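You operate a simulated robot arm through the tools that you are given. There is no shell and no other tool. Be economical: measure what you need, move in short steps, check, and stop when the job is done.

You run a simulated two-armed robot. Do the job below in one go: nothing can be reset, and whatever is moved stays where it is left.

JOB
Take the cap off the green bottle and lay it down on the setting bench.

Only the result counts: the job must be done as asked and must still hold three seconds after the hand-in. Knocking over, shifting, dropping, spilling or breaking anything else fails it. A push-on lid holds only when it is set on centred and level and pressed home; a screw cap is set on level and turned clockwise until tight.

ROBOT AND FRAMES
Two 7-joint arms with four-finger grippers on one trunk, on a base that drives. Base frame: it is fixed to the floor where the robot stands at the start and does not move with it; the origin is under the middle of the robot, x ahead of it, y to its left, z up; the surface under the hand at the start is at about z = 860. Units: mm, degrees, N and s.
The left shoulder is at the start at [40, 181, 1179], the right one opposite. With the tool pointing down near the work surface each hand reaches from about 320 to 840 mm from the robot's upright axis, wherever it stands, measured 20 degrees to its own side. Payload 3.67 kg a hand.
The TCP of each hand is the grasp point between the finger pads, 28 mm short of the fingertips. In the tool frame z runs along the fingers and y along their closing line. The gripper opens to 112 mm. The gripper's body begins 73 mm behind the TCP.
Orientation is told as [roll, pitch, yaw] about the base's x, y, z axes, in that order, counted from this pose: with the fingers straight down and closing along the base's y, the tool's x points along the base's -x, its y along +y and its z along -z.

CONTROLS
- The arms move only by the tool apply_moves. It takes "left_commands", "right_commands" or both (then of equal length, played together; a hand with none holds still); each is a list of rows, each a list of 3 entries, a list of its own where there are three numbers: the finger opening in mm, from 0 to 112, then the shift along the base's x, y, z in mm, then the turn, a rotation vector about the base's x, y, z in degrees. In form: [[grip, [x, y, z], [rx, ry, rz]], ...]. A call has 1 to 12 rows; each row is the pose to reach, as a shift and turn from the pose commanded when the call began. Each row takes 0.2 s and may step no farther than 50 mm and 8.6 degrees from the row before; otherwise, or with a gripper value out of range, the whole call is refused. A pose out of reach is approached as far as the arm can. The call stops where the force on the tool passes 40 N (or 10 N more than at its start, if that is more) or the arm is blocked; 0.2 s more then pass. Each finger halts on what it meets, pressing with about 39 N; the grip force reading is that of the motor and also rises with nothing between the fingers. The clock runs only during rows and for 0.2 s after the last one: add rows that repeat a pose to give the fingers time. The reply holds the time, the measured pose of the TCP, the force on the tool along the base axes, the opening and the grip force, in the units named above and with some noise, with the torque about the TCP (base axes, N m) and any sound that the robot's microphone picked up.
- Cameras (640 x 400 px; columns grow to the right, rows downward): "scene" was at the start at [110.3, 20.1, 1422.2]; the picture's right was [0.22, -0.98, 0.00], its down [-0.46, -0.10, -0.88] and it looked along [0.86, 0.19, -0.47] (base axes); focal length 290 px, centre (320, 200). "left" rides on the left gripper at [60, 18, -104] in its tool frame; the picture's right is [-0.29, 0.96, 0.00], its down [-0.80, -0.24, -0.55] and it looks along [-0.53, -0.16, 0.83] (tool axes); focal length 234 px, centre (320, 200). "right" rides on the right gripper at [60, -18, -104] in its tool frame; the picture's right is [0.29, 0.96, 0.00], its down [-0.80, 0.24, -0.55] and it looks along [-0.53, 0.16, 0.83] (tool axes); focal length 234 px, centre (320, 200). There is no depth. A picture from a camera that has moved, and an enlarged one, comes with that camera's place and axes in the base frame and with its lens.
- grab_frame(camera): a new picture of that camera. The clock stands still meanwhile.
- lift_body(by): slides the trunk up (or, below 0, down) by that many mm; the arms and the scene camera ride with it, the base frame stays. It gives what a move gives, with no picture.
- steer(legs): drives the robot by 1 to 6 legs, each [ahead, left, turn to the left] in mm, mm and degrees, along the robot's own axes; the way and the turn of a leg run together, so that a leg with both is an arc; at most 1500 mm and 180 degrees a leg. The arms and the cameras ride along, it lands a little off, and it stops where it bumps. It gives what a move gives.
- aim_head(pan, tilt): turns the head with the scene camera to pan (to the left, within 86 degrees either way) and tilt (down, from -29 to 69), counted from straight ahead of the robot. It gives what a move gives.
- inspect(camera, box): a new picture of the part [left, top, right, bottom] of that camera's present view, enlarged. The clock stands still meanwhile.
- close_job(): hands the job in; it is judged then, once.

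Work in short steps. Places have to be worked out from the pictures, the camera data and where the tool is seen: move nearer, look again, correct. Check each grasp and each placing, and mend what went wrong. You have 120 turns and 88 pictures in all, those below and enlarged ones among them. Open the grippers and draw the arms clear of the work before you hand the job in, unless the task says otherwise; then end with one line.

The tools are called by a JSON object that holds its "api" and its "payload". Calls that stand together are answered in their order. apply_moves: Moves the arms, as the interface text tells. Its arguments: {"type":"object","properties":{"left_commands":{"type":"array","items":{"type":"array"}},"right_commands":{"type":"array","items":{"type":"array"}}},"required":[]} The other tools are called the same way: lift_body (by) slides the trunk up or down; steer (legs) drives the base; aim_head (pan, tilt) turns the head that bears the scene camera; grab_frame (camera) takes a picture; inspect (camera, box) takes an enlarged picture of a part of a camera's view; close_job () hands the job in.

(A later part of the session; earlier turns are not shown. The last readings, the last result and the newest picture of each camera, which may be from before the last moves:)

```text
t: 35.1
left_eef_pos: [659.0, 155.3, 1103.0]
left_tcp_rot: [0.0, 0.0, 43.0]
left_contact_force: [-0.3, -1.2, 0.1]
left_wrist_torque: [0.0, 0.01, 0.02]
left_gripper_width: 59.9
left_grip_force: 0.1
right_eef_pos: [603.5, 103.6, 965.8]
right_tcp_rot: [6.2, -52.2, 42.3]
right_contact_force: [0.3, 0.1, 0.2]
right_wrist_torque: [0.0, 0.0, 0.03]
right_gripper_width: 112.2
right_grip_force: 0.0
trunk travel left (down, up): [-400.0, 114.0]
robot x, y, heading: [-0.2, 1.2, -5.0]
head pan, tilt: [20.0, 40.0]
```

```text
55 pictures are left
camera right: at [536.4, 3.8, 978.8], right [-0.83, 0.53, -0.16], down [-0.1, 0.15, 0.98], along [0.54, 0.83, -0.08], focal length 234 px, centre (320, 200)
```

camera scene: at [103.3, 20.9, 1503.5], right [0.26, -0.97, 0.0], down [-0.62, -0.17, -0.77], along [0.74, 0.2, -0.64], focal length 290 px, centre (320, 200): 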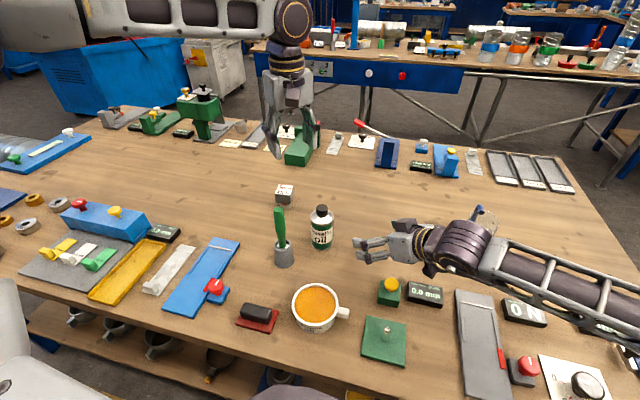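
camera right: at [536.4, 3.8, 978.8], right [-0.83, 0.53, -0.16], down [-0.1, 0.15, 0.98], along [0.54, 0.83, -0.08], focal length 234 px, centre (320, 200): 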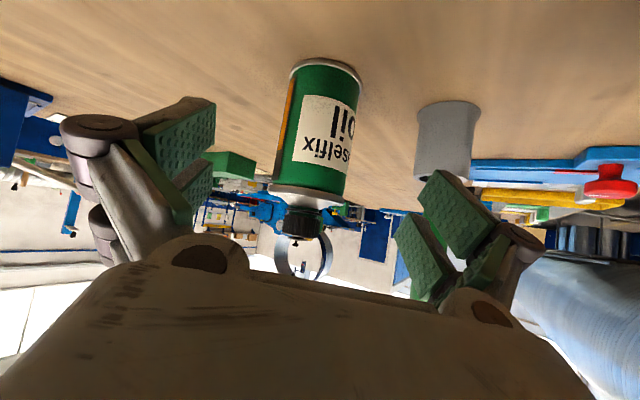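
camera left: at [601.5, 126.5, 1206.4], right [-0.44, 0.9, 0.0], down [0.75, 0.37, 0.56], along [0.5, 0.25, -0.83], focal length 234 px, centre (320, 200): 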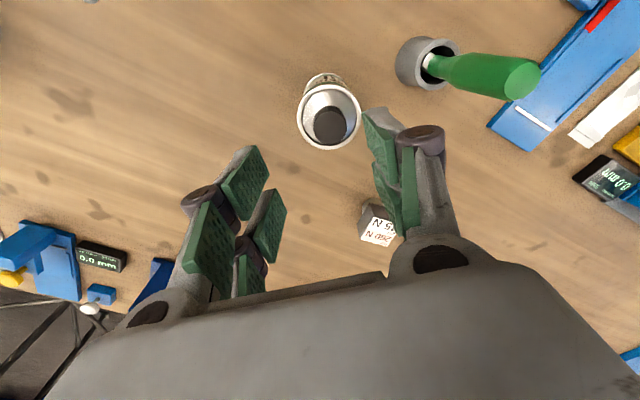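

The bottle is centred within about 2 mm. I slide in along the tool axis and close.

{"api": "apply_moves", "payload": {"right_commands": [[112, [13, 14, -15], [0, 0, 0]], [112, [25, 28, -30], [0, 0, 0]], [112, [37, 42, -45], [0, 0, 0]], [112, [49, 56, -60], [0, 0, 0]], [112, [49, 56, -60], [0, 0, 0]], [85, [49, 56, -60], [0, 0, 0]], [70, [49, 56, -60], [0, 0, 0]], [62, [49, 56, -60], [0, 0, 0]], [50, [49, 56, -60], [0, 0, 0]], [50, [49, 56, -60], [0, 0, 0]]]}}

{"api": "inspect", "payload": {"camera": "left", "box": [240, 60, 400, 160]}}

{"api": "grab_frame", "payload": {"camera": "scene"}}

```text
t: 37.3
left_eef_pos: [657.7, 155.6, 1102.2]
left_tcp_rot: [0.0, 0.0, 43.1]
left_contact_force: [-0.4, -0.2, -0.5]
left_wrist_torque: [0.0, -0.03, -0.03]
left_gripper_width: 60.3
left_grip_force: 0.0
right_eef_pos: [651.7, 156.9, 907.0]
right_tcp_rot: [6.2, -52.3, 42.3]
right_contact_force: [0.1, -0.9, 2.2]
right_wrist_torque: [-0.14, -0.12, 0.01]
right_gripper_width: 61.1
right_grip_force: 38.6
trunk travel left (down, up): [-400.0, 114.0]
robot x, y, heading: [2.6, -2.6, -5.2]
head pan, tilt: [20.0, 40.0]
```

```text
4.00 times, centred on (320, 110) of left
camera zoom: at [602.1, 126.6, 1206.1], right [-0.44, 0.9, 0.0], down [0.75, 0.37, 0.55], along [0.5, 0.25, -0.83], focal length 937 px, centre (320, 560)
```

zoom: 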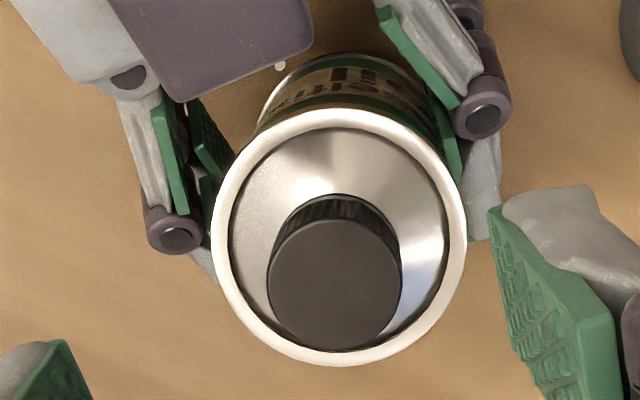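

```text
53 pictures are left
camera scene: at [103.2, 20.4, 1503.5], right [0.26, -0.97, 0.0], down [-0.62, -0.17, -0.77], along [0.74, 0.2, -0.64], focal length 290 px, centre (320, 200)
```

scene: 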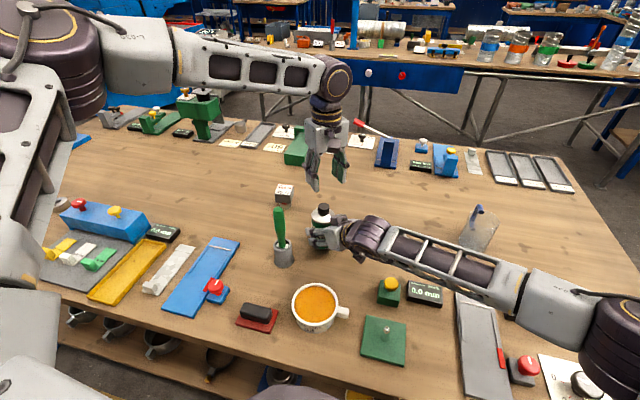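

The body is firmly held at 61 mm; cap centre is now (-2,+2) from the left tool axis. I align, turn the left hand clockwise 38° for a long unscrewing stroke, and descend part-way.

{"api": "apply_moves", "payload": {"left_commands": [[56, [-2, 2.3, 0], [0, 0, -8]], [56, [-2, 2.3, 0], [0, 0, -16]], [56, [-2, 2.3, 0], [0, 0, -24]], [56, [-2, 2.3, 0], [0, 0, -32]], [56, [-2, 2.3, -15], [0, 0, -38]], [56, [-2, 2.3, -35], [0, 0, -38]], [56, [-2, 2.3, -55], [0, 0, -38]], [56, [-2, 2.3, -55], [0, 0, -38]]]}}

{"api": "grab_frame", "payload": {"camera": "left"}}

{"api": "inspect", "payload": {"camera": "scene", "box": [260, 90, 420, 270]}}

```text
t: 39.1
left_eef_pos: [652.3, 159.1, 1045.8]
left_tcp_rot: [0.1, 0.0, 5.0]
left_contact_force: [0.8, 0.9, -0.8]
left_wrist_torque: [-0.03, 0.0, -0.02]
left_gripper_width: 56.2
left_grip_force: 0.0
right_eef_pos: [651.3, 156.5, 907.5]
right_tcp_rot: [6.2, -52.2, 42.4]
right_contact_force: [3.2, -2.6, 6.7]
right_wrist_torque: [-0.16, -0.34, 0.02]
right_gripper_width: 61.2
right_grip_force: 39.0
trunk travel left (down, up): [-400.0, 114.0]
robot x, y, heading: [-1.9, 0.5, -4.9]
head pan, tilt: [20.0, 40.0]
```

```text
52 pictures are left
camera left: at [590.5, 172.6, 1150.0], right [0.2, 0.98, 0.0], down [0.82, -0.17, 0.55], along [0.54, -0.11, -0.83], focal length 234 px, centre (320, 200)
```

left: 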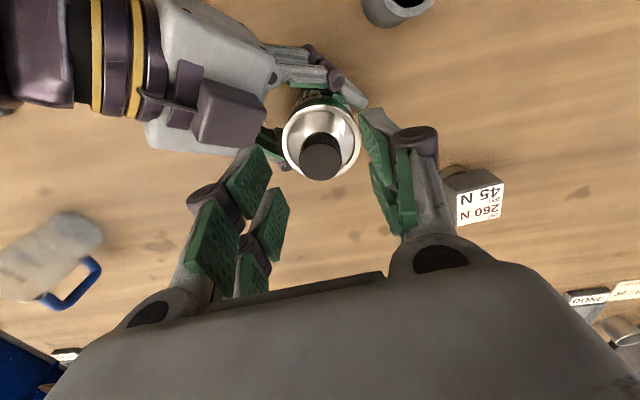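

```text
2.22 times, centred on (340, 180) of scene
camera zoom: at [103.1, 20.3, 1503.5], right [0.26, -0.97, 0.0], down [-0.62, -0.17, -0.77], along [0.74, 0.2, -0.64], focal length 644 px, centre (276, 244)
```

zoom: 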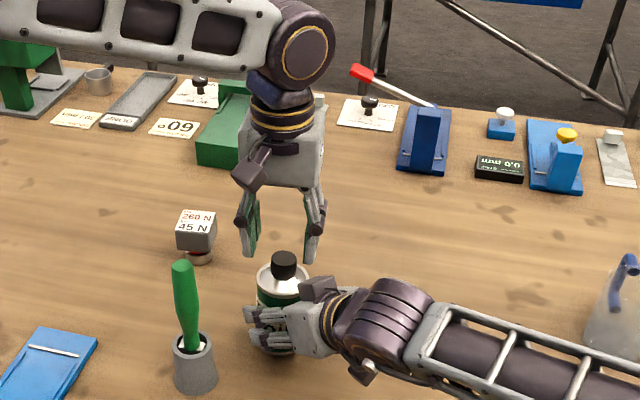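

Looks close to centred; I enlarge for a precise check. I'll work between yaw ≈20° and 100° to keep fingers clear of the right hand's box.

{"api": "apply_moves", "payload": {"left_commands": [[48, [0, 0, 0], [0, 0, 8]], [48, [0, 0, -12], [0, 0, 15]], [48, [0, 0, -12], [0, 0, 15]]]}}

{"api": "inspect", "payload": {"camera": "left", "box": [240, 100, 400, 200]}}

```text
t: 39.9
left_eef_pos: [651.9, 159.9, 1033.9]
left_tcp_rot: [0.0, 0.0, 20.1]
left_contact_force: [-0.1, 0.0, 0.2]
left_wrist_torque: [-0.02, 0.03, -0.01]
left_gripper_width: 48.1
left_grip_force: 0.1
right_eef_pos: [652.1, 156.7, 908.4]
right_tcp_rot: [6.2, -52.1, 42.4]
right_contact_force: [3.0, -1.8, 7.7]
right_wrist_torque: [-0.21, -0.35, 0.0]
right_gripper_width: 61.3
right_grip_force: 38.8
trunk travel left (down, up): [-400.0, 114.0]
robot x, y, heading: [3.6, 0.2, -5.2]
head pan, tilt: [20.0, 40.0]
```

```text
4.00 times, centred on (320, 150) of left
camera zoom: at [588.7, 155.9, 1136.7], right [-0.06, 1.0, 0.0], down [0.83, 0.05, 0.55], along [0.55, 0.03, -0.83], focal length 937 px, centre (320, 400)
```

zoom: 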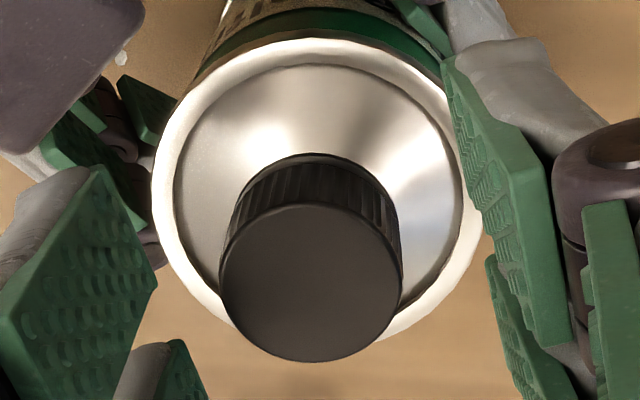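

Cap centre sits about +1.5 mm in x and −1.4 mm in y from the tool axis. I correct and descend to z≈1014 with the fingers around the cap.

{"api": "apply_moves", "payload": {"left_commands": [[48, [1.5, -1.4, -7], [0, 0, 0]], [48, [1.5, -1.4, -14], [0, 0, 0]], [48, [1.5, -1.4, -20], [0, 0, 0]], [48, [1.5, -1.4, -20], [0, 0, 0]]]}}

{"api": "inspect", "payload": {"camera": "left", "box": [240, 110, 400, 230]}}

{"api": "inspect", "payload": {"camera": "scene", "box": [280, 130, 380, 250]}}

```text
t: 40.9
left_eef_pos: [653.0, 160.4, 1013.0]
left_tcp_rot: [0.0, -0.1, 20.1]
left_contact_force: [0.0, 0.1, -0.2]
left_wrist_torque: [-0.01, -0.02, -0.01]
left_gripper_width: 47.9
left_grip_force: 0.0
right_eef_pos: [651.1, 156.1, 907.0]
right_tcp_rot: [6.2, -52.2, 42.4]
right_contact_force: [4.1, -1.3, 8.3]
right_wrist_torque: [-0.2, -0.37, 0.01]
right_gripper_width: 61.2
right_grip_force: 38.4
trunk travel left (down, up): [-400.0, 114.0]
robot x, y, heading: [0.6, 0.6, -5.0]
head pan, tilt: [20.0, 40.0]
```

```text
3.33 times, centred on (320, 170) of left
camera zoom: at [590.4, 156.8, 1116.5], right [-0.06, 1.0, 0.0], down [0.83, 0.05, 0.56], along [0.55, 0.03, -0.83], focal length 781 px, centre (320, 300)
```

zoom: 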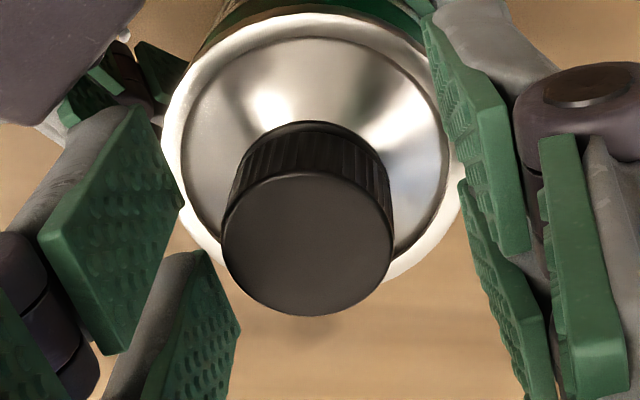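

```text
3.33 times, centred on (330, 190) of scene
camera zoom: at [102.9, 20.3, 1503.5], right [0.26, -0.97, 0.0], down [-0.62, -0.17, -0.77], along [0.74, 0.2, -0.64], focal length 966 px, centre (287, 233)
```

zoom: 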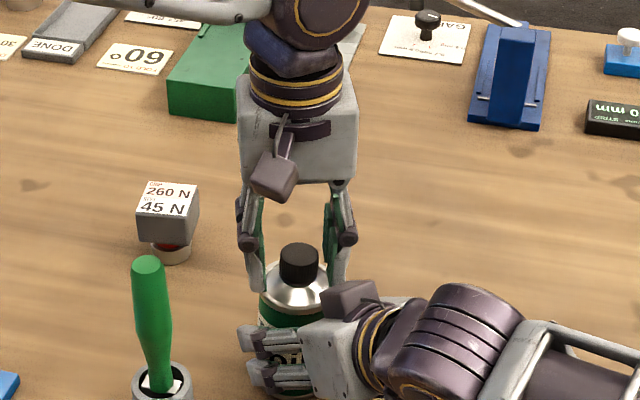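

Height and x are right; the cap is 2 mm toward −y. I shift and close the left gripper on the cap.

{"api": "apply_moves", "payload": {"left_commands": [[48, [0, -2, 0], [0, 0, 0]], [40, [0, -2, 0], [0, 0, 0]], [34, [0, -2, 0], [0, 0, 0]], [28, [0, -2, 0], [0, 0, 0]], [20, [0, -2, 0], [0, 0, 0]], [20, [0, -2, 0], [0, 0, 0]]]}}

{"api": "grab_frame", "payload": {"camera": "left"}}

```text
t: 42.3
left_eef_pos: [653.1, 159.3, 1013.1]
left_tcp_rot: [-0.2, -0.2, 20.0]
left_contact_force: [9.4, -6.6, -1.6]
left_wrist_torque: [-0.17, -0.27, -0.01]
left_gripper_width: 28.1
left_grip_force: 39.5
left hand out of reach, approached as far as the arm can: row 1, 2, 3, 4, 5, 6
right_eef_pos: [650.1, 157.9, 907.0]
right_tcp_rot: [6.3, -52.2, 42.5]
right_contact_force: [-8.2, 7.3, 6.6]
right_wrist_torque: [-0.74, -0.96, 0.13]
right_gripper_width: 61.2
right_grip_force: 39.3
trunk travel left (down, up): [-400.0, 114.0]
robot x, y, heading: [-0.8, -0.2, -5.3]
head pan, tilt: [20.0, 40.0]
```

```text
47 pictures are left
camera left: at [589.8, 155.4, 1117.1], right [-0.06, 1.0, 0.0], down [0.83, 0.05, 0.56], along [0.56, 0.03, -0.83], focal length 234 px, centre (320, 200)
```

left: 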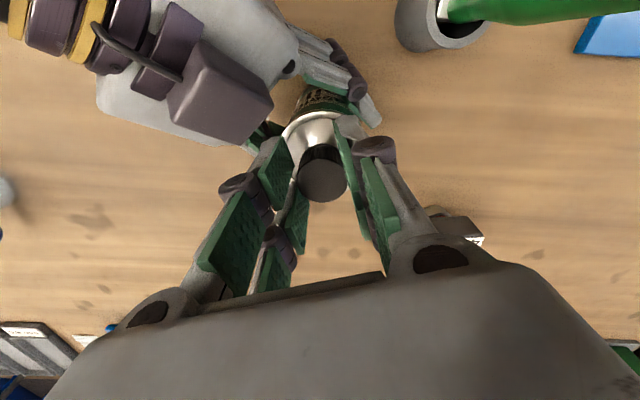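

The cap is gripped at 28 mm. There's an 11 N side load because the left arm is right at its limit, so I ease the bottle ~1.5 mm toward it and then start turning counter-clockwise.

{"api": "apply_moves", "payload": {"left_commands": [[20, [0, 0, 0], [0, 0, 0]], [20, [0, 0, 0], [0, 0, 0]], [20, [0, 0, 0], [0, 0, 6]], [20, [0, 0, 0], [0, 0, 12]], [20, [0, 0, 0], [0, 0, 18]], [20, [0, 0, 0], [0, 0, 24]], [20, [0, 0, 0], [0, 0, 24]]], "right_commands": [[50, [-0.8, 0.6, 0], [0, 0, 0]], [50, [-1.5, 1, 0], [0, 0, 0]], [50, [-1.5, 1, 0], [0, 0, 0]], [50, [-1.5, 1, 0], [0, 0, 0]], [50, [-1.5, 1, 0], [0, 0, 0]], [50, [-1.5, 1, 0], [0, 0, 0]], [50, [-1.5, 1, 0], [0, 0, 0]]]}}

{"api": "inspect", "payload": {"camera": "left", "box": [220, 70, 420, 270]}}

```text
t: 43.9
left_eef_pos: [654.2, 159.6, 1013.3]
left_tcp_rot: [-0.3, 0.0, 44.1]
left_contact_force: [14.0, -17.0, -0.1]
left_wrist_torque: [0.23, -0.83, -0.14]
left_gripper_width: 28.3
left_grip_force: 39.7
right_eef_pos: [649.4, 158.8, 907.2]
right_tcp_rot: [6.3, -52.2, 42.5]
right_contact_force: [-13.3, 16.9, 3.6]
right_wrist_torque: [-2.09, -0.87, 0.2]
right_gripper_width: 61.8
right_grip_force: 39.0
trunk travel left (down, up): [-400.0, 114.0]
robot x, y, heading: [-1.2, 0.3, -5.0]
head pan, tilt: [20.0, 40.0]
```

```text
2.00 times, centred on (320, 170) of left
camera zoom: at [597.2, 130.4, 1117.0], right [-0.46, 0.89, 0.0], down [0.74, 0.38, 0.55], along [0.49, 0.25, -0.83], focal length 468 px, centre (320, 260)
```

zoom: 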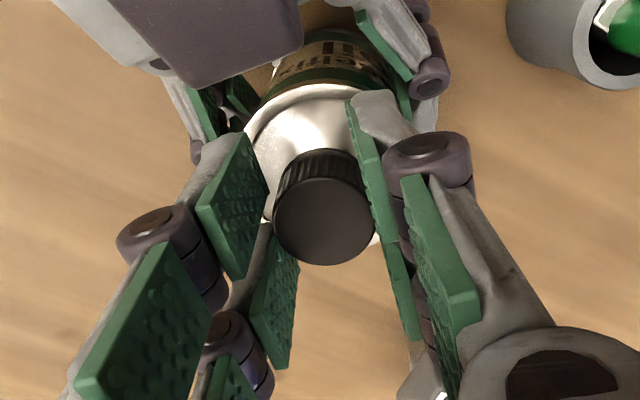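

Turning went through 24° but the side load rose to 22 N. I undo the right-hand nudge to see which direction relieves it.

{"api": "apply_moves", "payload": {"right_commands": [[50, [0.8, -0.8, 0], [0, 0, 0]], [50, [1.6, -1.6, 0], [0, 0, 0]], [50, [1.6, -1.6, 0], [0, 0, 0]]]}}

```text
t: 44.7
left_eef_pos: [655.4, 159.2, 1012.0]
left_tcp_rot: [-0.2, 0.1, 44.0]
left_contact_force: [14.5, -20.4, 0.3]
left_wrist_torque: [-0.11, -0.54, -0.13]
left_gripper_width: 28.4
left_grip_force: 39.3
right_eef_pos: [650.0, 159.1, 907.2]
right_tcp_rot: [6.3, -52.3, 42.4]
right_contact_force: [-17.0, 20.4, 0.3]
right_wrist_torque: [-2.04, -1.09, 0.23]
right_gripper_width: 61.5
right_grip_force: 39.2
trunk travel left (down, up): [-400.0, 114.0]
robot x, y, heading: [3.7, -1.1, -5.0]
head pan, tilt: [20.0, 40.0]
```

Relief lies toward (−x,+y). I shift the bottle 3.5 mm that way and read the load.

{"api": "apply_moves", "payload": {"right_commands": [[50, [-1, 1, 0], [0, 0, 0]], [50, [-2, 2, 0], [0, 0, 0]], [50, [-3.5, 3.5, 0], [0, 0, 0]], [50, [-3.5, 3.5, 0], [0, 0, 0]]]}}

```text
t: 45.7
left_eef_pos: [653.6, 158.8, 1012.3]
left_tcp_rot: [-0.1, 0.1, 44.0]
left_contact_force: [6.1, -21.2, 2.1]
left_wrist_torque: [-0.28, -0.2, -0.09]
left_gripper_width: 28.0
left_grip_force: 38.5
right_eef_pos: [649.9, 158.6, 907.1]
right_tcp_rot: [6.2, -52.2, 42.5]
right_contact_force: [-5.0, 21.1, -1.1]
right_wrist_torque: [-2.02, -0.56, 0.15]
right_gripper_width: 61.5
right_grip_force: 38.9
trunk travel left (down, up): [-400.0, 114.0]
robot x, y, heading: [-1.7, -1.6, -5.0]
head pan, tilt: [20.0, 40.0]
```

I release the cap to let everything settle, then re-measure alignment.

{"api": "apply_moves", "payload": {"left_commands": [[36, [0, 0, 0], [0, 0, 0]], [48, [0, 0, 0], [0, 0, 0]], [48, [0, 0, 0], [0, 0, 0]]]}}

{"api": "inspect", "payload": {"camera": "left", "box": [240, 110, 400, 230]}}

{"api": "inspect", "payload": {"camera": "scene", "box": [280, 130, 380, 250]}}

```text
t: 46.5
left_eef_pos: [652.9, 160.5, 1012.7]
left_tcp_rot: [0.0, 0.0, 44.1]
left_contact_force: [-0.3, -0.3, 0.6]
left_wrist_torque: [-0.02, -0.05, -0.03]
left_gripper_width: 48.1
left_grip_force: 0.0
right_eef_pos: [650.1, 157.4, 907.3]
right_tcp_rot: [6.0, -52.2, 42.4]
right_contact_force: [2.3, -1.6, 4.8]
right_wrist_torque: [-0.18, -0.25, -0.09]
right_gripper_width: 61.2
right_grip_force: 39.2
trunk travel left (down, up): [-400.0, 114.0]
robot x, y, heading: [0.6, -1.8, -5.1]
head pan, tilt: [20.0, 40.0]
```

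```text
3.33 times, centred on (320, 170) of left
camera zoom: at [596.9, 131.1, 1116.4], right [-0.46, 0.89, 0.0], down [0.74, 0.38, 0.55], along [0.49, 0.25, -0.83], focal length 781 px, centre (320, 300)
```

zoom: 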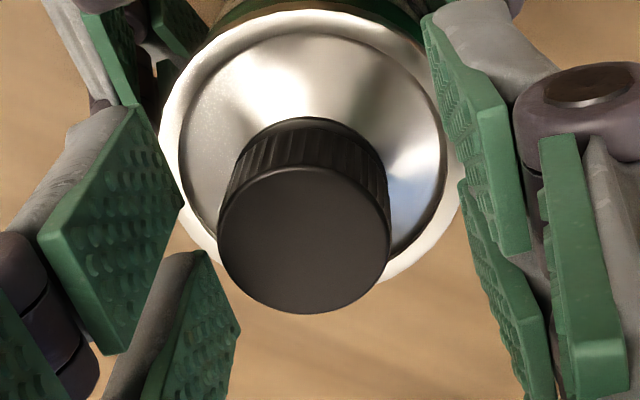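

```text
3.33 times, centred on (330, 190) of scene
camera zoom: at [103.2, 20.3, 1503.5], right [0.26, -0.97, 0.0], down [-0.62, -0.17, -0.77], along [0.74, 0.2, -0.64], focal length 966 px, centre (287, 233)
```

zoom: 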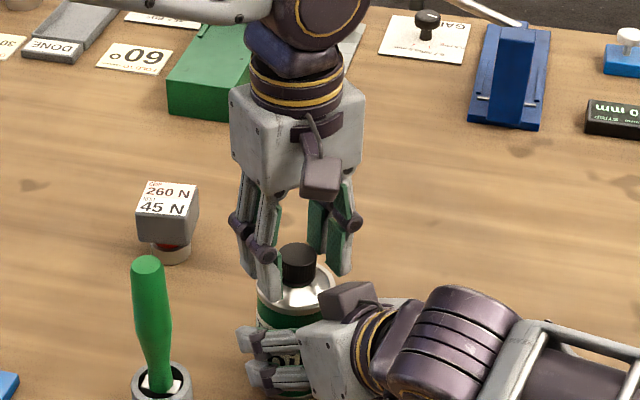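

The cap is 2.6 mm off along the closing line. I shift the left hand (+1.2,−2.3) with a sub-degree tilt so the wrist itself doesn't need to go past its limit.

{"api": "apply_moves", "payload": {"left_commands": [[48, [1.2, -2.3, 0], [-0.8, -0.45, 0]], [48, [1.2, -2.3, 0], [-0.8, -0.45, 0]]]}}

{"api": "inspect", "payload": {"camera": "left", "box": [240, 110, 400, 230]}}

```text
t: 47.1
left_eef_pos: [655.5, 157.4, 1012.2]
left_tcp_rot: [-0.9, 0.2, 44.0]
left_contact_force: [0.0, -0.5, 0.3]
left_wrist_torque: [0.0, -0.02, -0.04]
left_gripper_width: 48.3
left_grip_force: 0.1
right_eef_pos: [649.0, 157.8, 907.7]
right_tcp_rot: [6.3, -52.2, 42.4]
right_contact_force: [2.3, -2.6, 6.2]
right_wrist_torque: [-0.2, -0.36, -0.07]
right_gripper_width: 61.2
right_grip_force: 39.3
trunk travel left (down, up): [-400.0, 114.0]
robot x, y, heading: [-2.1, -1.3, -5.4]
head pan, tilt: [20.0, 40.0]
```

```text
3.33 times, centred on (320, 170) of left
camera zoom: at [598.1, 129.4, 1117.1], right [-0.46, 0.89, -0.02], down [0.74, 0.39, 0.55], along [0.5, 0.24, -0.83], focal length 781 px, centre (320, 300)
```

zoom: 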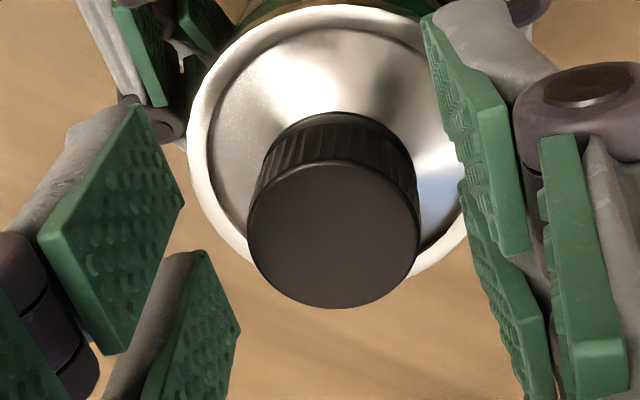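

It overshot: the cap is now 2 mm the other way and about 1.8 mm nearer the robot. I correct by (−2.4,+1.0).

{"api": "apply_moves", "payload": {"left_commands": [[48, [-2.4, 1.0, 0], [0.4, 0.2, 0]], [48, [-2.4, 1.0, 0], [0.4, 0.2, 0]]]}}

{"api": "inspect", "payload": {"camera": "left", "box": [240, 110, 400, 230]}}

```text
t: 47.7
left_eef_pos: [652.3, 159.7, 1013.1]
left_tcp_rot: [-0.4, 0.0, 44.1]
left_contact_force: [0.7, 0.2, 0.5]
left_wrist_torque: [0.0, -0.01, -0.01]
left_gripper_width: 48.0
left_grip_force: 0.1
right_eef_pos: [649.0, 158.1, 907.4]
right_tcp_rot: [6.3, -52.2, 42.4]
right_contact_force: [3.0, -2.3, 6.6]
right_wrist_torque: [-0.23, -0.4, -0.04]
right_gripper_width: 61.1
right_grip_force: 38.3
trunk travel left (down, up): [-400.0, 114.0]
robot x, y, heading: [0.0, 2.1, -4.9]
head pan, tilt: [20.0, 40.0]
```

```text
3.33 times, centred on (320, 170) of left
camera zoom: at [596.5, 129.7, 1116.8], right [-0.46, 0.89, -0.01], down [0.74, 0.39, 0.56], along [0.5, 0.25, -0.83], focal length 781 px, centre (320, 300)
```

zoom: 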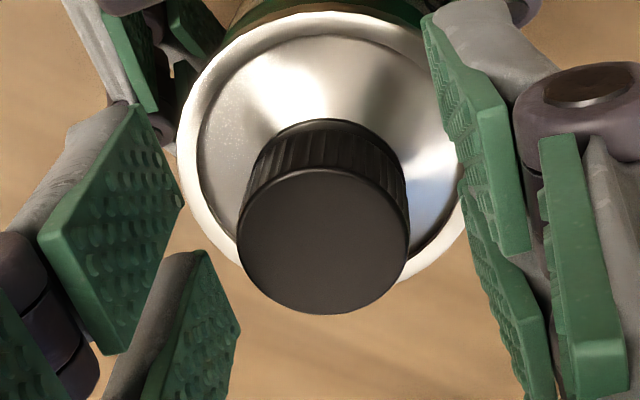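

Now centred within 0.5 mm. I close and turn counter-clockwise 56°.

{"api": "apply_moves", "payload": {"left_commands": [[38, [0, 0, 0], [0, 0, 0]], [28, [0, 0, 0], [0, 0, 0]], [18, [0, 0, 0], [0, 0, 0]], [18, [0, 0, 0], [0, 0, 0]], [18, [0, 0, 0], [0, 0, 8]], [18, [0, 0, 0], [0, 0, 16]], [18, [0, 0, 0], [0, 0, 24]], [18, [0, 0, 0], [0, 0, 32]], [18, [0, 0, 0], [0, 0, 40]], [18, [0, 0, 0], [0, 0, 48]], [18, [0, 0, 0], [0, 0, 56]], [18, [0, 0, 0], [0, 0, 56]]]}}

{"api": "inspect", "payload": {"camera": "left", "box": [240, 110, 400, 230]}}

{"api": "inspect", "payload": {"camera": "scene", "box": [280, 130, 380, 250]}}

```text
t: 50.3
left_eef_pos: [652.7, 158.3, 1013.7]
left_tcp_rot: [-0.6, 0.2, 100.1]
left_contact_force: [27.1, -6.9, -2.1]
left_wrist_torque: [0.34, -0.57, -0.16]
left_gripper_width: 27.5
left_grip_force: 38.7
right_eef_pos: [647.1, 160.2, 904.8]
right_tcp_rot: [6.4, -52.2, 42.5]
right_contact_force: [-27.2, 6.6, 0.9]
right_wrist_torque: [-1.01, -2.4, 0.11]
right_gripper_width: 61.8
right_grip_force: 39.6
trunk travel left (down, up): [-400.0, 114.0]
robot x, y, heading: [-1.2, -1.3, -5.3]
head pan, tilt: [20.0, 40.0]
```

```text
3.33 times, centred on (320, 170) of left
camera zoom: at [643.1, 95.5, 1118.2], right [-0.99, 0.12, -0.01], down [0.09, 0.83, 0.55], along [0.07, 0.55, -0.83], focal length 781 px, centre (320, 300)
```

zoom: 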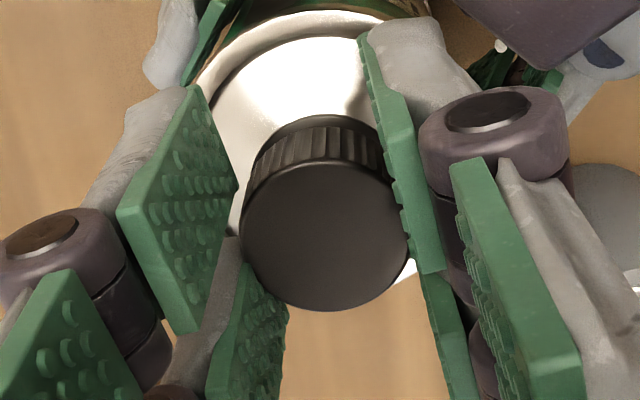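

```text
3.33 times, centred on (330, 190) of scene
camera zoom: at [103.5, 20.8, 1503.4], right [0.26, -0.97, 0.0], down [-0.62, -0.17, -0.77], along [0.74, 0.2, -0.64], focal length 966 px, centre (287, 233)
```

zoom: 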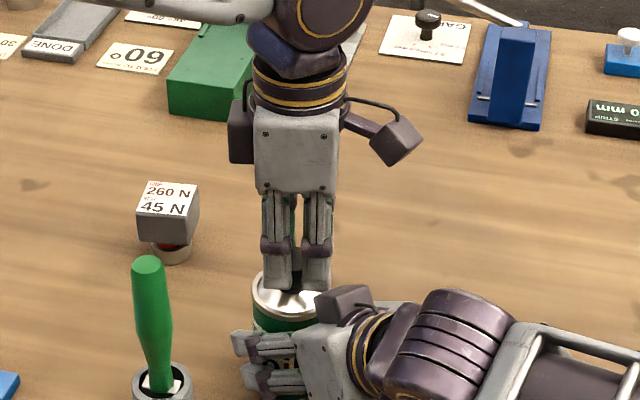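

The force always grows along the direction expected if the cap axis sits ~3 mm further along −x of the tool than I aligned (cap top slightly lower than assumed). I open, turn back to yaw 0, shift, and re-measure.

{"api": "apply_moves", "payload": {"left_commands": [[42, [0, 0, 0], [0, 0, 0]], [44, [0, 0, 0], [0, 0, 0]], [44, [0, 0, 0], [0, 0, -8.4]], [44, [0, 0, 0], [0, 0, -16.8]], [44, [0, 0, 0], [0, 0, -25.2]], [44, [0, 0, 0], [0, 0, -33.6]], [44, [0, 0, 0], [0, 0, -42]], [44, [0, 0, 0], [0, 0, -50.4]], [44, [0, 0, 0], [0, 0, -58.8]], [44, [0, 0, 0], [0, 0, -67.2]], [44, [0, 0, 0], [0, 0, -75.6]], [44, [0, 0, 0], [0, 0, -84]]]}}

{"api": "inspect", "payload": {"camera": "left", "box": [240, 110, 400, 230]}}

```text
t: 52.9
left_eef_pos: [652.9, 158.8, 1013.6]
left_tcp_rot: [-0.3, 0.1, 15.9]
left_contact_force: [0.6, 0.9, -0.9]
left_wrist_torque: [-0.05, -0.01, 0.01]
left_gripper_width: 44.0
left_grip_force: 0.0
right_eef_pos: [649.0, 158.5, 905.9]
right_tcp_rot: [6.3, -52.2, 42.4]
right_contact_force: [1.2, -1.3, 0.0]
right_wrist_torque: [-0.09, -0.06, -0.01]
right_gripper_width: 60.8
right_grip_force: 38.8
trunk travel left (down, up): [-400.0, 114.0]
robot x, y, heading: [2.3, -2.7, -5.1]
head pan, tilt: [20.0, 40.0]
```

```text
3.33 times, centred on (320, 170) of left
camera zoom: at [589.6, 159.9, 1117.6], right [0.01, 1.0, -0.01], down [0.83, -0.01, 0.55], along [0.55, -0.01, -0.83], focal length 781 px, centre (320, 300)
```

zoom: 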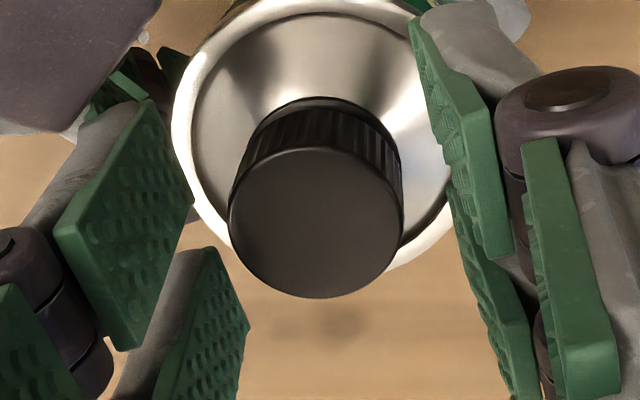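

Now the cap is on the tool axis. I close and turn 85° counter-clockwise.

{"api": "apply_moves", "payload": {"left_commands": [[18, [0, -0.5, 0], [0, 0, 0]], [18, [0, -0.5, 0], [0, 0, 0]], [18, [0, -0.5, 0], [0, 0, 8.5]], [18, [0, -0.5, 0], [0, 0, 17]], [18, [0, -0.5, 0.2], [0, 0, 25.5]], [18, [0, -0.5, 0.3], [0, 0, 34]], [18, [0, -0.5, 0.4], [0, 0, 42.5]], [18, [0, -0.5, 0.5], [0, 0, 51]], [18, [0, -0.5, 0.6], [0, 0, 59.5]], [18, [0, -0.5, 0.7], [0, 0, 68]], [18, [0, -0.5, 0.7], [0, 0, 76.5]], [18, [0, -0.5, 0.7], [0, 0, 85]]]}}

{"api": "inspect", "payload": {"camera": "left", "box": [240, 110, 400, 230]}}

```text
t: 55.5
left_eef_pos: [652.2, 158.5, 1014.4]
left_tcp_rot: [-0.7, 0.2, 101.2]
left_contact_force: [14.8, -0.9, 0.7]
left_wrist_torque: [-0.01, -0.44, -0.11]
left_gripper_width: 25.9
left_grip_force: 39.3
right_eef_pos: [648.0, 158.0, 906.0]
right_tcp_rot: [6.2, -52.3, 42.6]
right_contact_force: [-13.6, 1.0, 0.3]
right_wrist_torque: [-0.16, -1.14, 0.12]
right_gripper_width: 60.9
right_grip_force: 38.5
trunk travel left (down, up): [-400.0, 114.0]
robot x, y, heading: [-0.5, -0.1, -4.9]
head pan, tilt: [20.0, 40.0]
```

```text
3.33 times, centred on (320, 170) of left
camera zoom: at [645.0, 95.1, 1118.3], right [-1.0, 0.1, -0.01], down [0.07, 0.83, 0.55], along [0.06, 0.55, -0.83], focal length 781 px, centre (320, 300)
```

zoom: 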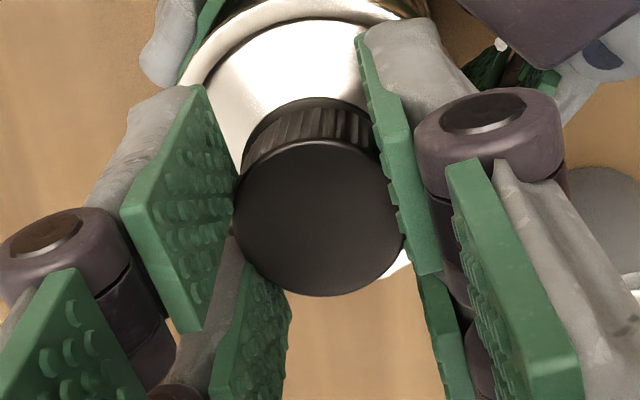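

The stroke ran with low torque and 15 N load. I open, return 84°, and check how high the cap sits.

{"api": "apply_moves", "payload": {"left_commands": [[42, [0, 0, 0], [0, 0, 0]], [44, [0, 0, 0], [0, 0, 0]], [44, [0, 0, 0], [0, 0, -8.5]], [44, [0, 0, 0], [0, 0, -17]], [44, [0, 0, 0], [0, 0, -25.5]], [44, [0, 0, 0], [0, 0, -34]], [44, [0, 0, 0], [0, 0, -42.5]], [44, [0, 0, 0], [0, 0, -51]], [44, [0, 0, 0], [0, 0, -59.5]], [44, [0, 0, 0], [0, 0, -68]], [44, [0, 0, 0], [0, 0, -76.5]], [44, [0, 0, 0], [0, 0, -85]]]}}

{"api": "inspect", "payload": {"camera": "left", "box": [240, 110, 400, 230]}}

{"api": "inspect", "payload": {"camera": "scene", "box": [290, 170, 350, 245]}}

```text
t: 58.1
left_eef_pos: [652.8, 157.9, 1014.7]
left_tcp_rot: [-0.3, 0.1, 16.1]
left_contact_force: [1.7, 0.8, -0.3]
left_wrist_torque: [0.03, -0.01, 0.03]
left_gripper_width: 44.1
left_grip_force: 0.0
right_eef_pos: [649.4, 158.6, 905.4]
right_tcp_rot: [6.2, -52.3, 42.4]
right_contact_force: [0.0, -1.9, -0.5]
right_wrist_torque: [-0.04, -0.21, -0.08]
right_gripper_width: 60.9
right_grip_force: 39.4
trunk travel left (down, up): [-400.0, 114.0]
robot x, y, heading: [-6.6, 0.8, -4.6]
head pan, tilt: [20.0, 40.0]
```

```text
3.33 times, centred on (320, 170) of left
camera zoom: at [589.6, 159.2, 1118.0], right [0.01, 1.0, -0.01], down [0.83, -0.01, 0.55], along [0.55, -0.01, -0.83], focal length 781 px, centre (320, 300)
```

zoom: 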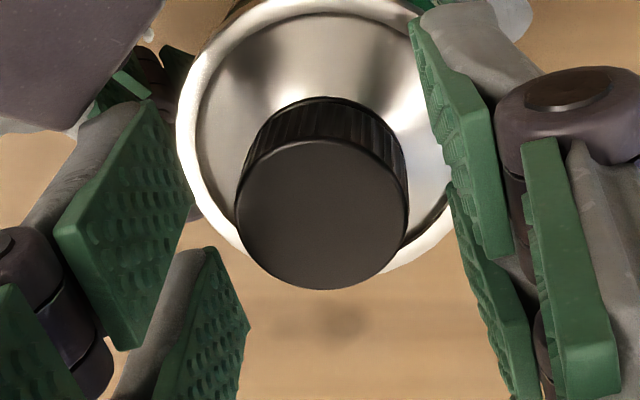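

```text
5.33 times, centred on (320, 208) of scene
camera zoom: at [103.6, 20.6, 1503.4], right [0.26, -0.97, 0.0], down [-0.62, -0.17, -0.77], along [0.74, 0.2, -0.64], focal length 1546 px, centre (320, 160)
```

zoom: 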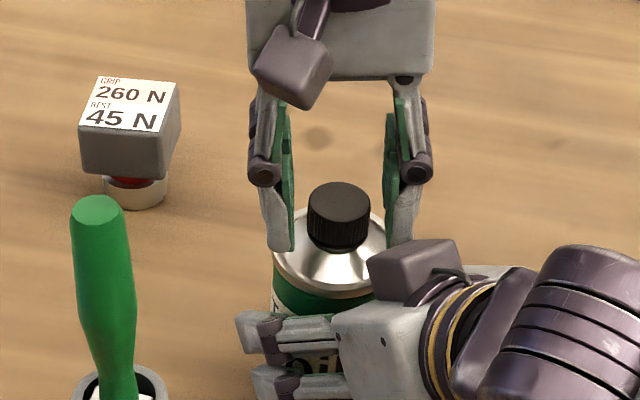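

The cap hasn't visibly risen yet. It remains centred, so I go on with another 85° stroke and return.

{"api": "apply_moves", "payload": {"left_commands": [[18, [0, 0, 0], [0, 0, 0]], [18, [0, 0, 0], [0, 0, 0]], [18, [0, 0, 0], [0, 0, 8.5]], [18, [0, 0, 0], [0, 0, 17]], [18, [0, 0, 0.2], [0, 0, 25.5]], [18, [0, 0, 0.3], [0, 0, 34]], [18, [0, 0, 0.4], [0, 0, 42.5]], [18, [0, 0, 0.5], [0, 0, 51]], [18, [0, 0, 0.6], [0, 0, 59.5]], [18, [0, 0, 0.7], [0, 0, 68]], [18, [0, 0, 0.7], [0, 0, 76.5]], [18, [0, 0, 0.7], [0, 0, 85]]]}}

{"api": "inspect", "payload": {"camera": "scene", "box": [290, 170, 350, 245]}}

{"api": "apply_moves", "payload": {"left_commands": [[42, [0, 0, 0], [0, 0, 0]], [44, [0, 0, 0], [0, 0, 0]], [44, [0, 0, 0], [0, 0, -8.5]], [44, [0, 0, 0], [0, 0, -17]], [44, [0, 0, 0], [0, 0, -25.5]], [44, [0, 0, 0], [0, 0, -34]], [44, [0, 0, 0], [0, 0, -42.5]], [44, [0, 0, 0], [0, 0, -51]], [44, [0, 0, 0], [0, 0, -59.5]], [44, [0, 0, 0], [0, 0, -68]], [44, [0, 0, 0], [0, 0, -76.5]], [44, [0, 0, 0], [0, 0, -85]]]}}

{"api": "inspect", "payload": {"camera": "left", "box": [240, 110, 400, 230]}}

```text
t: 60.7
left_eef_pos: [650.7, 158.3, 1015.0]
left_tcp_rot: [-0.4, 0.2, 101.2]
left_contact_force: [13.0, -3.8, 0.1]
left_wrist_torque: [-0.13, -0.42, -0.06]
left_gripper_width: 26.4
left_grip_force: 38.9
right_eef_pos: [648.0, 159.6, 907.1]
right_tcp_rot: [6.4, -52.2, 42.6]
right_contact_force: [-14.2, 4.7, 0.7]
right_wrist_torque: [-0.35, -1.03, 0.09]
right_gripper_width: 60.8
right_grip_force: 38.9
trunk travel left (down, up): [-400.0, 114.0]
robot x, y, heading: [0.3, 1.6, -4.9]
head pan, tilt: [20.0, 40.0]
```

```text
5.33 times, centred on (320, 208) of scene
camera zoom: at [103.3, 20.9, 1503.5], right [0.26, -0.97, 0.0], down [-0.62, -0.17, -0.77], along [0.74, 0.2, -0.64], focal length 1546 px, centre (320, 160)
```

zoom: 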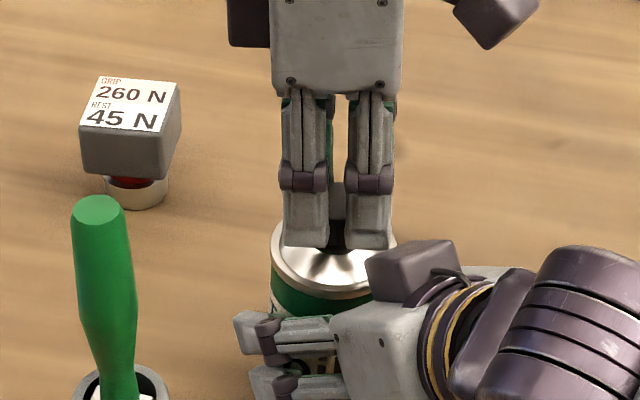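

```text
t: 63.3
left_eef_pos: [651.8, 158.7, 1015.9]
left_tcp_rot: [-0.6, 0.1, 16.0]
left_contact_force: [5.9, 1.3, -1.0]
left_wrist_torque: [0.05, -0.1, 0.18]
left_gripper_width: 43.7
left_grip_force: 0.1
right_eef_pos: [649.5, 158.9, 906.7]
right_tcp_rot: [6.2, -52.3, 42.5]
right_contact_force: [-5.1, -2.1, 1.8]
right_wrist_torque: [-0.01, -0.58, -0.2]
right_gripper_width: 61.0
right_grip_force: 38.6
trunk travel left (down, up): [-400.0, 114.0]
robot x, y, heading: [-0.1, 1.0, -5.1]
head pan, tilt: [20.0, 40.0]
```

```text
3.33 times, centred on (320, 170) of left
camera zoom: at [588.8, 159.4, 1119.1], right [0.01, 1.0, -0.01], down [0.83, -0.01, 0.56], along [0.56, -0.01, -0.83], focal length 781 px, centre (320, 300)
```

zoom: 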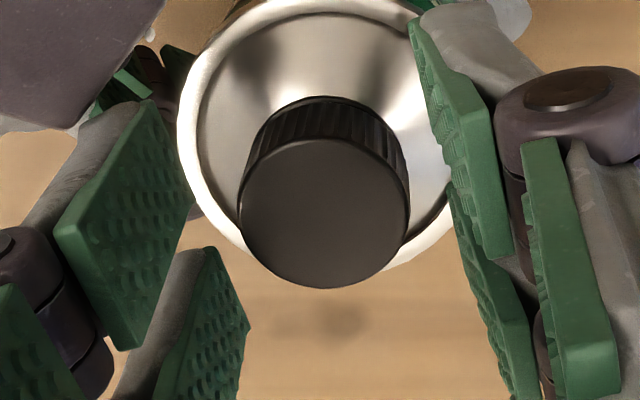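

No visible rise after ~250° of turning, so I check with the right camera whether the bottle itself has been turning with the cap.

{"api": "grab_frame", "payload": {"camera": "right"}}

```text
33 pictures are left
camera right: at [582.6, 59.4, 920.5], right [-0.83, 0.53, -0.16], down [-0.1, 0.15, 0.98], along [0.54, 0.84, -0.08], focal length 234 px, centre (320, 200)
```

right: 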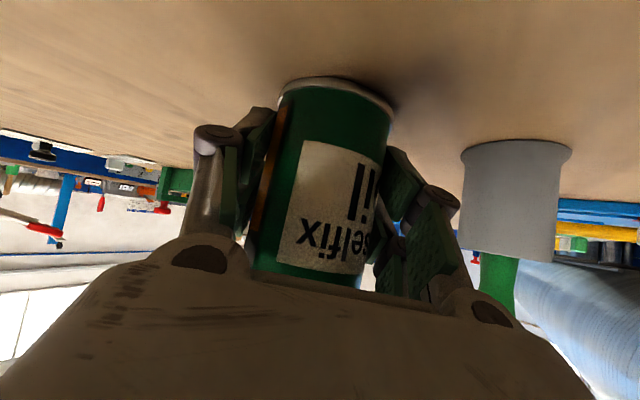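

The bottle hasn't turned, so the cap has. I do another stroke, with a gentle upward pull of 4 mm at the end to test whether it's loose.

{"api": "apply_moves", "payload": {"left_commands": [[18, [0, 0, 0], [0, 0, 0]], [18, [0, 0, 0], [0, 0, 0]], [18, [0, 0, 0], [0, 0, 8.5]], [18, [0, 0, 0], [0, 0, 17]], [18, [0, 0, 0], [0, 0, 25.5]], [18, [0, 0, 0], [0, 0, 34]], [18, [0, 0, 0], [0, 0, 42.5]], [18, [0, 0, 0], [0, 0, 51]], [18, [0, 0, 1], [0, 0, 59.5]], [18, [0, 0, 2], [0, 0, 68]], [18, [0, 0, 3], [0, 0, 76.5]], [18, [0, 0, 4], [0, 0, 85]]]}}

```text
t: 65.9
left_eef_pos: [654.5, 157.8, 1019.7]
left_tcp_rot: [-0.5, 0.1, 101.2]
left_contact_force: [8.2, -10.9, -7.0]
left_wrist_torque: [-0.27, -0.17, -0.06]
left_gripper_width: 27.2
left_grip_force: 39.0
right_eef_pos: [648.9, 160.5, 907.7]
right_tcp_rot: [6.3, -52.2, 42.6]
right_contact_force: [-8.8, 10.4, 4.1]
right_wrist_torque: [-0.96, -0.81, 0.09]
right_gripper_width: 61.0
right_grip_force: 39.2
trunk travel left (down, up): [-400.0, 114.0]
robot x, y, heading: [1.2, 0.5, -4.9]
head pan, tilt: [20.0, 40.0]
```

Pulling 4 mm gave only −7 N. A look shows whether the cap came up or the pads slid.

{"api": "inspect", "payload": {"camera": "left", "box": [240, 110, 400, 230]}}

```text
3.33 times, centred on (320, 170) of left
camera zoom: at [646.1, 94.9, 1122.6], right [-1.0, 0.1, -0.01], down [0.08, 0.83, 0.55], along [0.06, 0.55, -0.83], focal length 781 px, centre (320, 300)
```

zoom: 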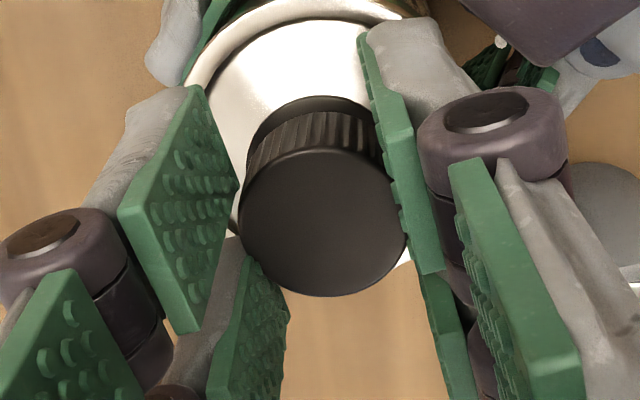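

{"api": "inspect", "payload": {"camera": "scene", "box": [290, 170, 350, 245]}}

```text
5.33 times, centred on (320, 208) of scene
camera zoom: at [103.8, 20.8, 1503.4], right [0.26, -0.97, 0.0], down [-0.62, -0.17, -0.77], along [0.74, 0.2, -0.64], focal length 1546 px, centre (320, 160)
```

zoom: 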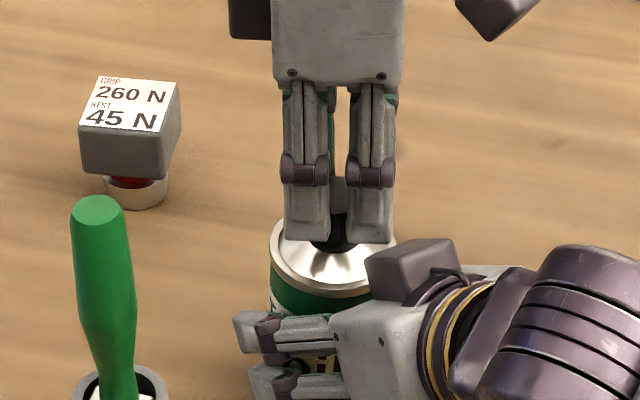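

The pads slid up slightly; the cap still seems engaged. I return with the hand back down and do another full stroke.

{"api": "apply_moves", "payload": {"left_commands": [[42, [0, 0, 0], [0, 0, 0]], [42, [-1, 0.5, -3], [0, 0, 0]], [42, [-1, 0.5, -6], [0, 0, -8.5]], [42, [-1, 0.5, -6], [0, 0, -17]], [42, [-1, 0.5, -6], [0, 0, -25.5]], [42, [-1, 0.5, -6], [0, 0, -34]], [42, [-1, 0.5, -6], [0, 0, -42.5]], [42, [-1, 0.5, -6], [0, 0, -51]], [42, [-1, 0.5, -6], [0, 0, -59.5]], [42, [-1, 0.5, -6], [0, 0, -68]], [42, [-1, 0.5, -6], [0, 0, -76.5]], [42, [-1, 0.5, -6], [0, 0, -85]]]}}

{"api": "inspect", "payload": {"camera": "left", "box": [240, 110, 400, 230]}}

```text
t: 68.5
left_eef_pos: [650.3, 158.8, 1012.9]
left_tcp_rot: [-0.5, 0.1, 15.9]
left_contact_force: [0.4, 0.7, 0.4]
left_wrist_torque: [0.03, -0.01, 0.02]
left_gripper_width: 41.8
left_grip_force: 0.0
right_eef_pos: [648.8, 158.1, 905.7]
right_tcp_rot: [6.2, -52.2, 42.4]
right_contact_force: [-0.6, -0.6, -0.8]
right_wrist_torque: [-0.01, -0.04, -0.02]
right_gripper_width: 60.5
right_grip_force: 39.7
trunk travel left (down, up): [-400.0, 114.0]
robot x, y, heading: [-1.6, 3.9, -4.8]
head pan, tilt: [20.0, 40.0]
```

```text
3.33 times, centred on (320, 170) of left
camera zoom: at [588.1, 160.1, 1116.7], right [0.01, 1.0, -0.01], down [0.83, -0.01, 0.55], along [0.55, -0.01, -0.83], focal length 781 px, centre (320, 300)
```

zoom: 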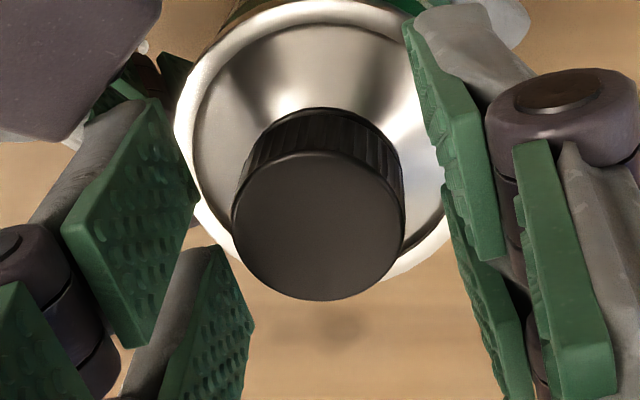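

Continue with the next stroke, well-centred, pulling 1.5 mm gently as it turns.

{"api": "apply_moves", "payload": {"left_commands": [[18, [1, 0, 0], [0, 0, 0]], [18, [1, 0, 0], [0, 0, 0]], [18, [1, 0, 0], [0, 0, 8.5]], [18, [1, 0, 0.2], [0, 0, 17]], [18, [1, 0, 0.4], [0, 0, 25.5]], [18, [1, 0, 0.6], [0, 0, 34]], [18, [1, 0, 0.8], [0, 0, 42.5]], [18, [1, 0, 1], [0, 0, 51]], [18, [1, 0, 1.2], [0, 0, 59.5]], [18, [1, 0, 1.4], [0, 0, 68]], [18, [1, 0, 1.5], [0, 0, 76.5]], [18, [1, 0, 1.5], [0, 0, 85]]]}}

{"api": "apply_moves", "payload": {"left_commands": [[18, [0, 0, 0.2], [0, 0, 8.5]], [18, [0, 0, 0.4], [0, 0, 17]], [18, [0, 0, 0.6], [0, 0, 25.5]], [18, [0, 0, 0.8], [0, 0, 34]], [18, [0, 0, 1], [0, 0, 42]], [18, [0, 0, 1], [0, 0, 42]]]}}

```text
t: 71.1
left_eef_pos: [651.9, 158.3, 1015.6]
left_tcp_rot: [-0.6, 0.1, 101.3]
left_contact_force: [18.0, -8.9, -2.6]
left_wrist_torque: [-0.26, -0.54, -0.13]
left_gripper_width: 27.2
left_grip_force: 38.9
right_eef_pos: [647.6, 159.6, 906.3]
right_tcp_rot: [6.3, -52.2, 42.5]
right_contact_force: [-17.6, 9.4, -0.3]
right_wrist_torque: [-0.73, -1.44, 0.14]
right_gripper_width: 61.1
right_grip_force: 39.2
trunk travel left (down, up): [-400.0, 114.0]
robot x, y, heading: [0.2, 1.1, -4.9]
head pan, tilt: [20.0, 40.0]
```

```text
t: 72.5
left_eef_pos: [674.3, 229.0, 1022.9]
left_tcp_rot: [1.4, 0.5, 141.5]
left_contact_force: [7.4, -4.9, 2.9]
left_wrist_torque: [-0.17, -0.27, 0.09]
left_gripper_width: 26.4
left_grip_force: 39.2
left hand out of reach, approached as far as the arm can: row 4, 5, 6
right_eef_pos: [651.2, 155.5, 904.6]
right_tcp_rot: [6.2, -52.1, 42.2]
right_contact_force: [-7.8, 4.0, -4.5]
right_wrist_torque: [-0.67, -0.53, 0.61]
right_gripper_width: 72.8
right_grip_force: 39.2
trunk travel left (down, up): [-400.0, 114.0]
robot x, y, heading: [0.3, 0.9, -5.1]
head pan, tilt: [20.0, 40.0]
```

The left hand unexpectedly swung 70 mm to +y when it hit a limit, and the right grip widened to 73 mm. I stop and look.

{"api": "grab_frame", "payload": {"camera": "scene"}}

{"api": "inspect", "payload": {"camera": "scene", "box": [260, 150, 370, 280]}}

{"api": "grab_frame", "payload": {"camera": "right"}}

{"api": "grab_frame", "payload": {"camera": "left"}}

```text
29 pictures are left
camera scene: at [103.8, 19.6, 1503.4], right [0.26, -0.97, 0.0], down [-0.62, -0.17, -0.77], along [0.74, 0.2, -0.64], focal length 290 px, centre (320, 200)
```

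scene: 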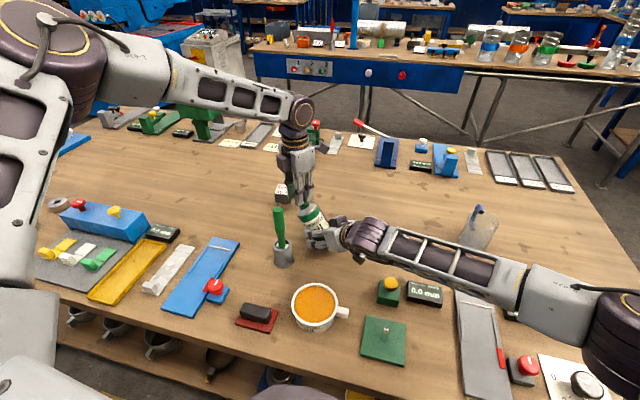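

```text
3.08 times, centred on (315, 215) of scene
camera zoom: at [103.8, 19.6, 1503.4], right [0.26, -0.97, 0.0], down [-0.62, -0.17, -0.77], along [0.74, 0.2, -0.64], focal length 892 px, centre (335, 154)
```

zoom: 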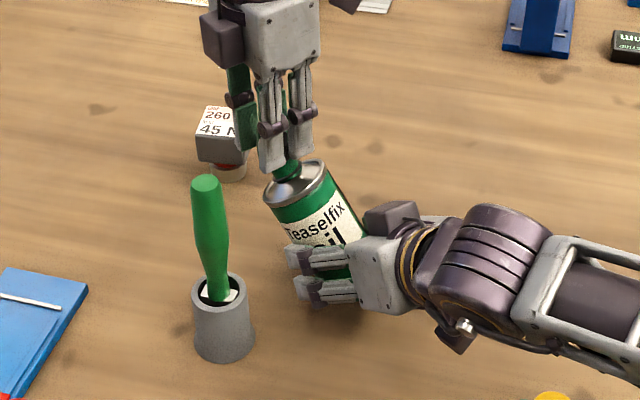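

```text
27 pictures are left
camera right: at [583.6, 56.6, 919.1], right [-0.83, 0.53, -0.16], down [-0.09, 0.16, 0.98], along [0.55, 0.83, -0.08], focal length 234 px, centre (320, 200)
```

right: 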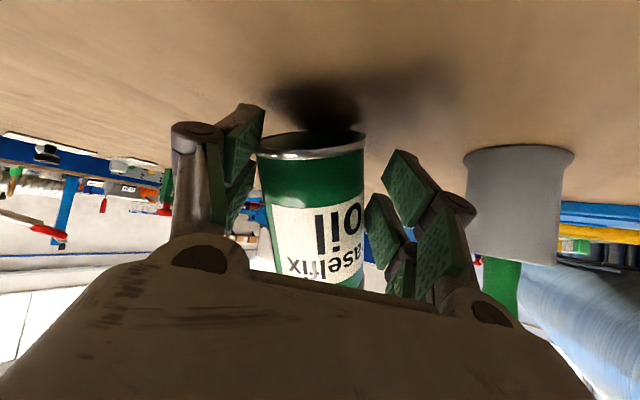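

```text
26 pictures are left
camera left: at [710.5, 179.6, 1128.0], right [-0.82, -0.57, 0.02], down [-0.47, 0.7, 0.54], along [-0.32, 0.43, -0.84], focal length 234 px, centre (320, 200)
```

left: 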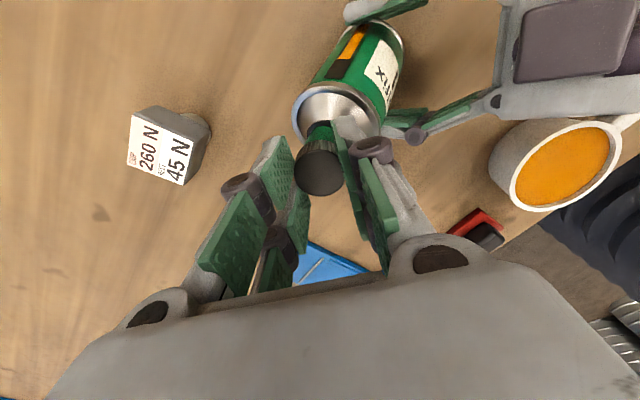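

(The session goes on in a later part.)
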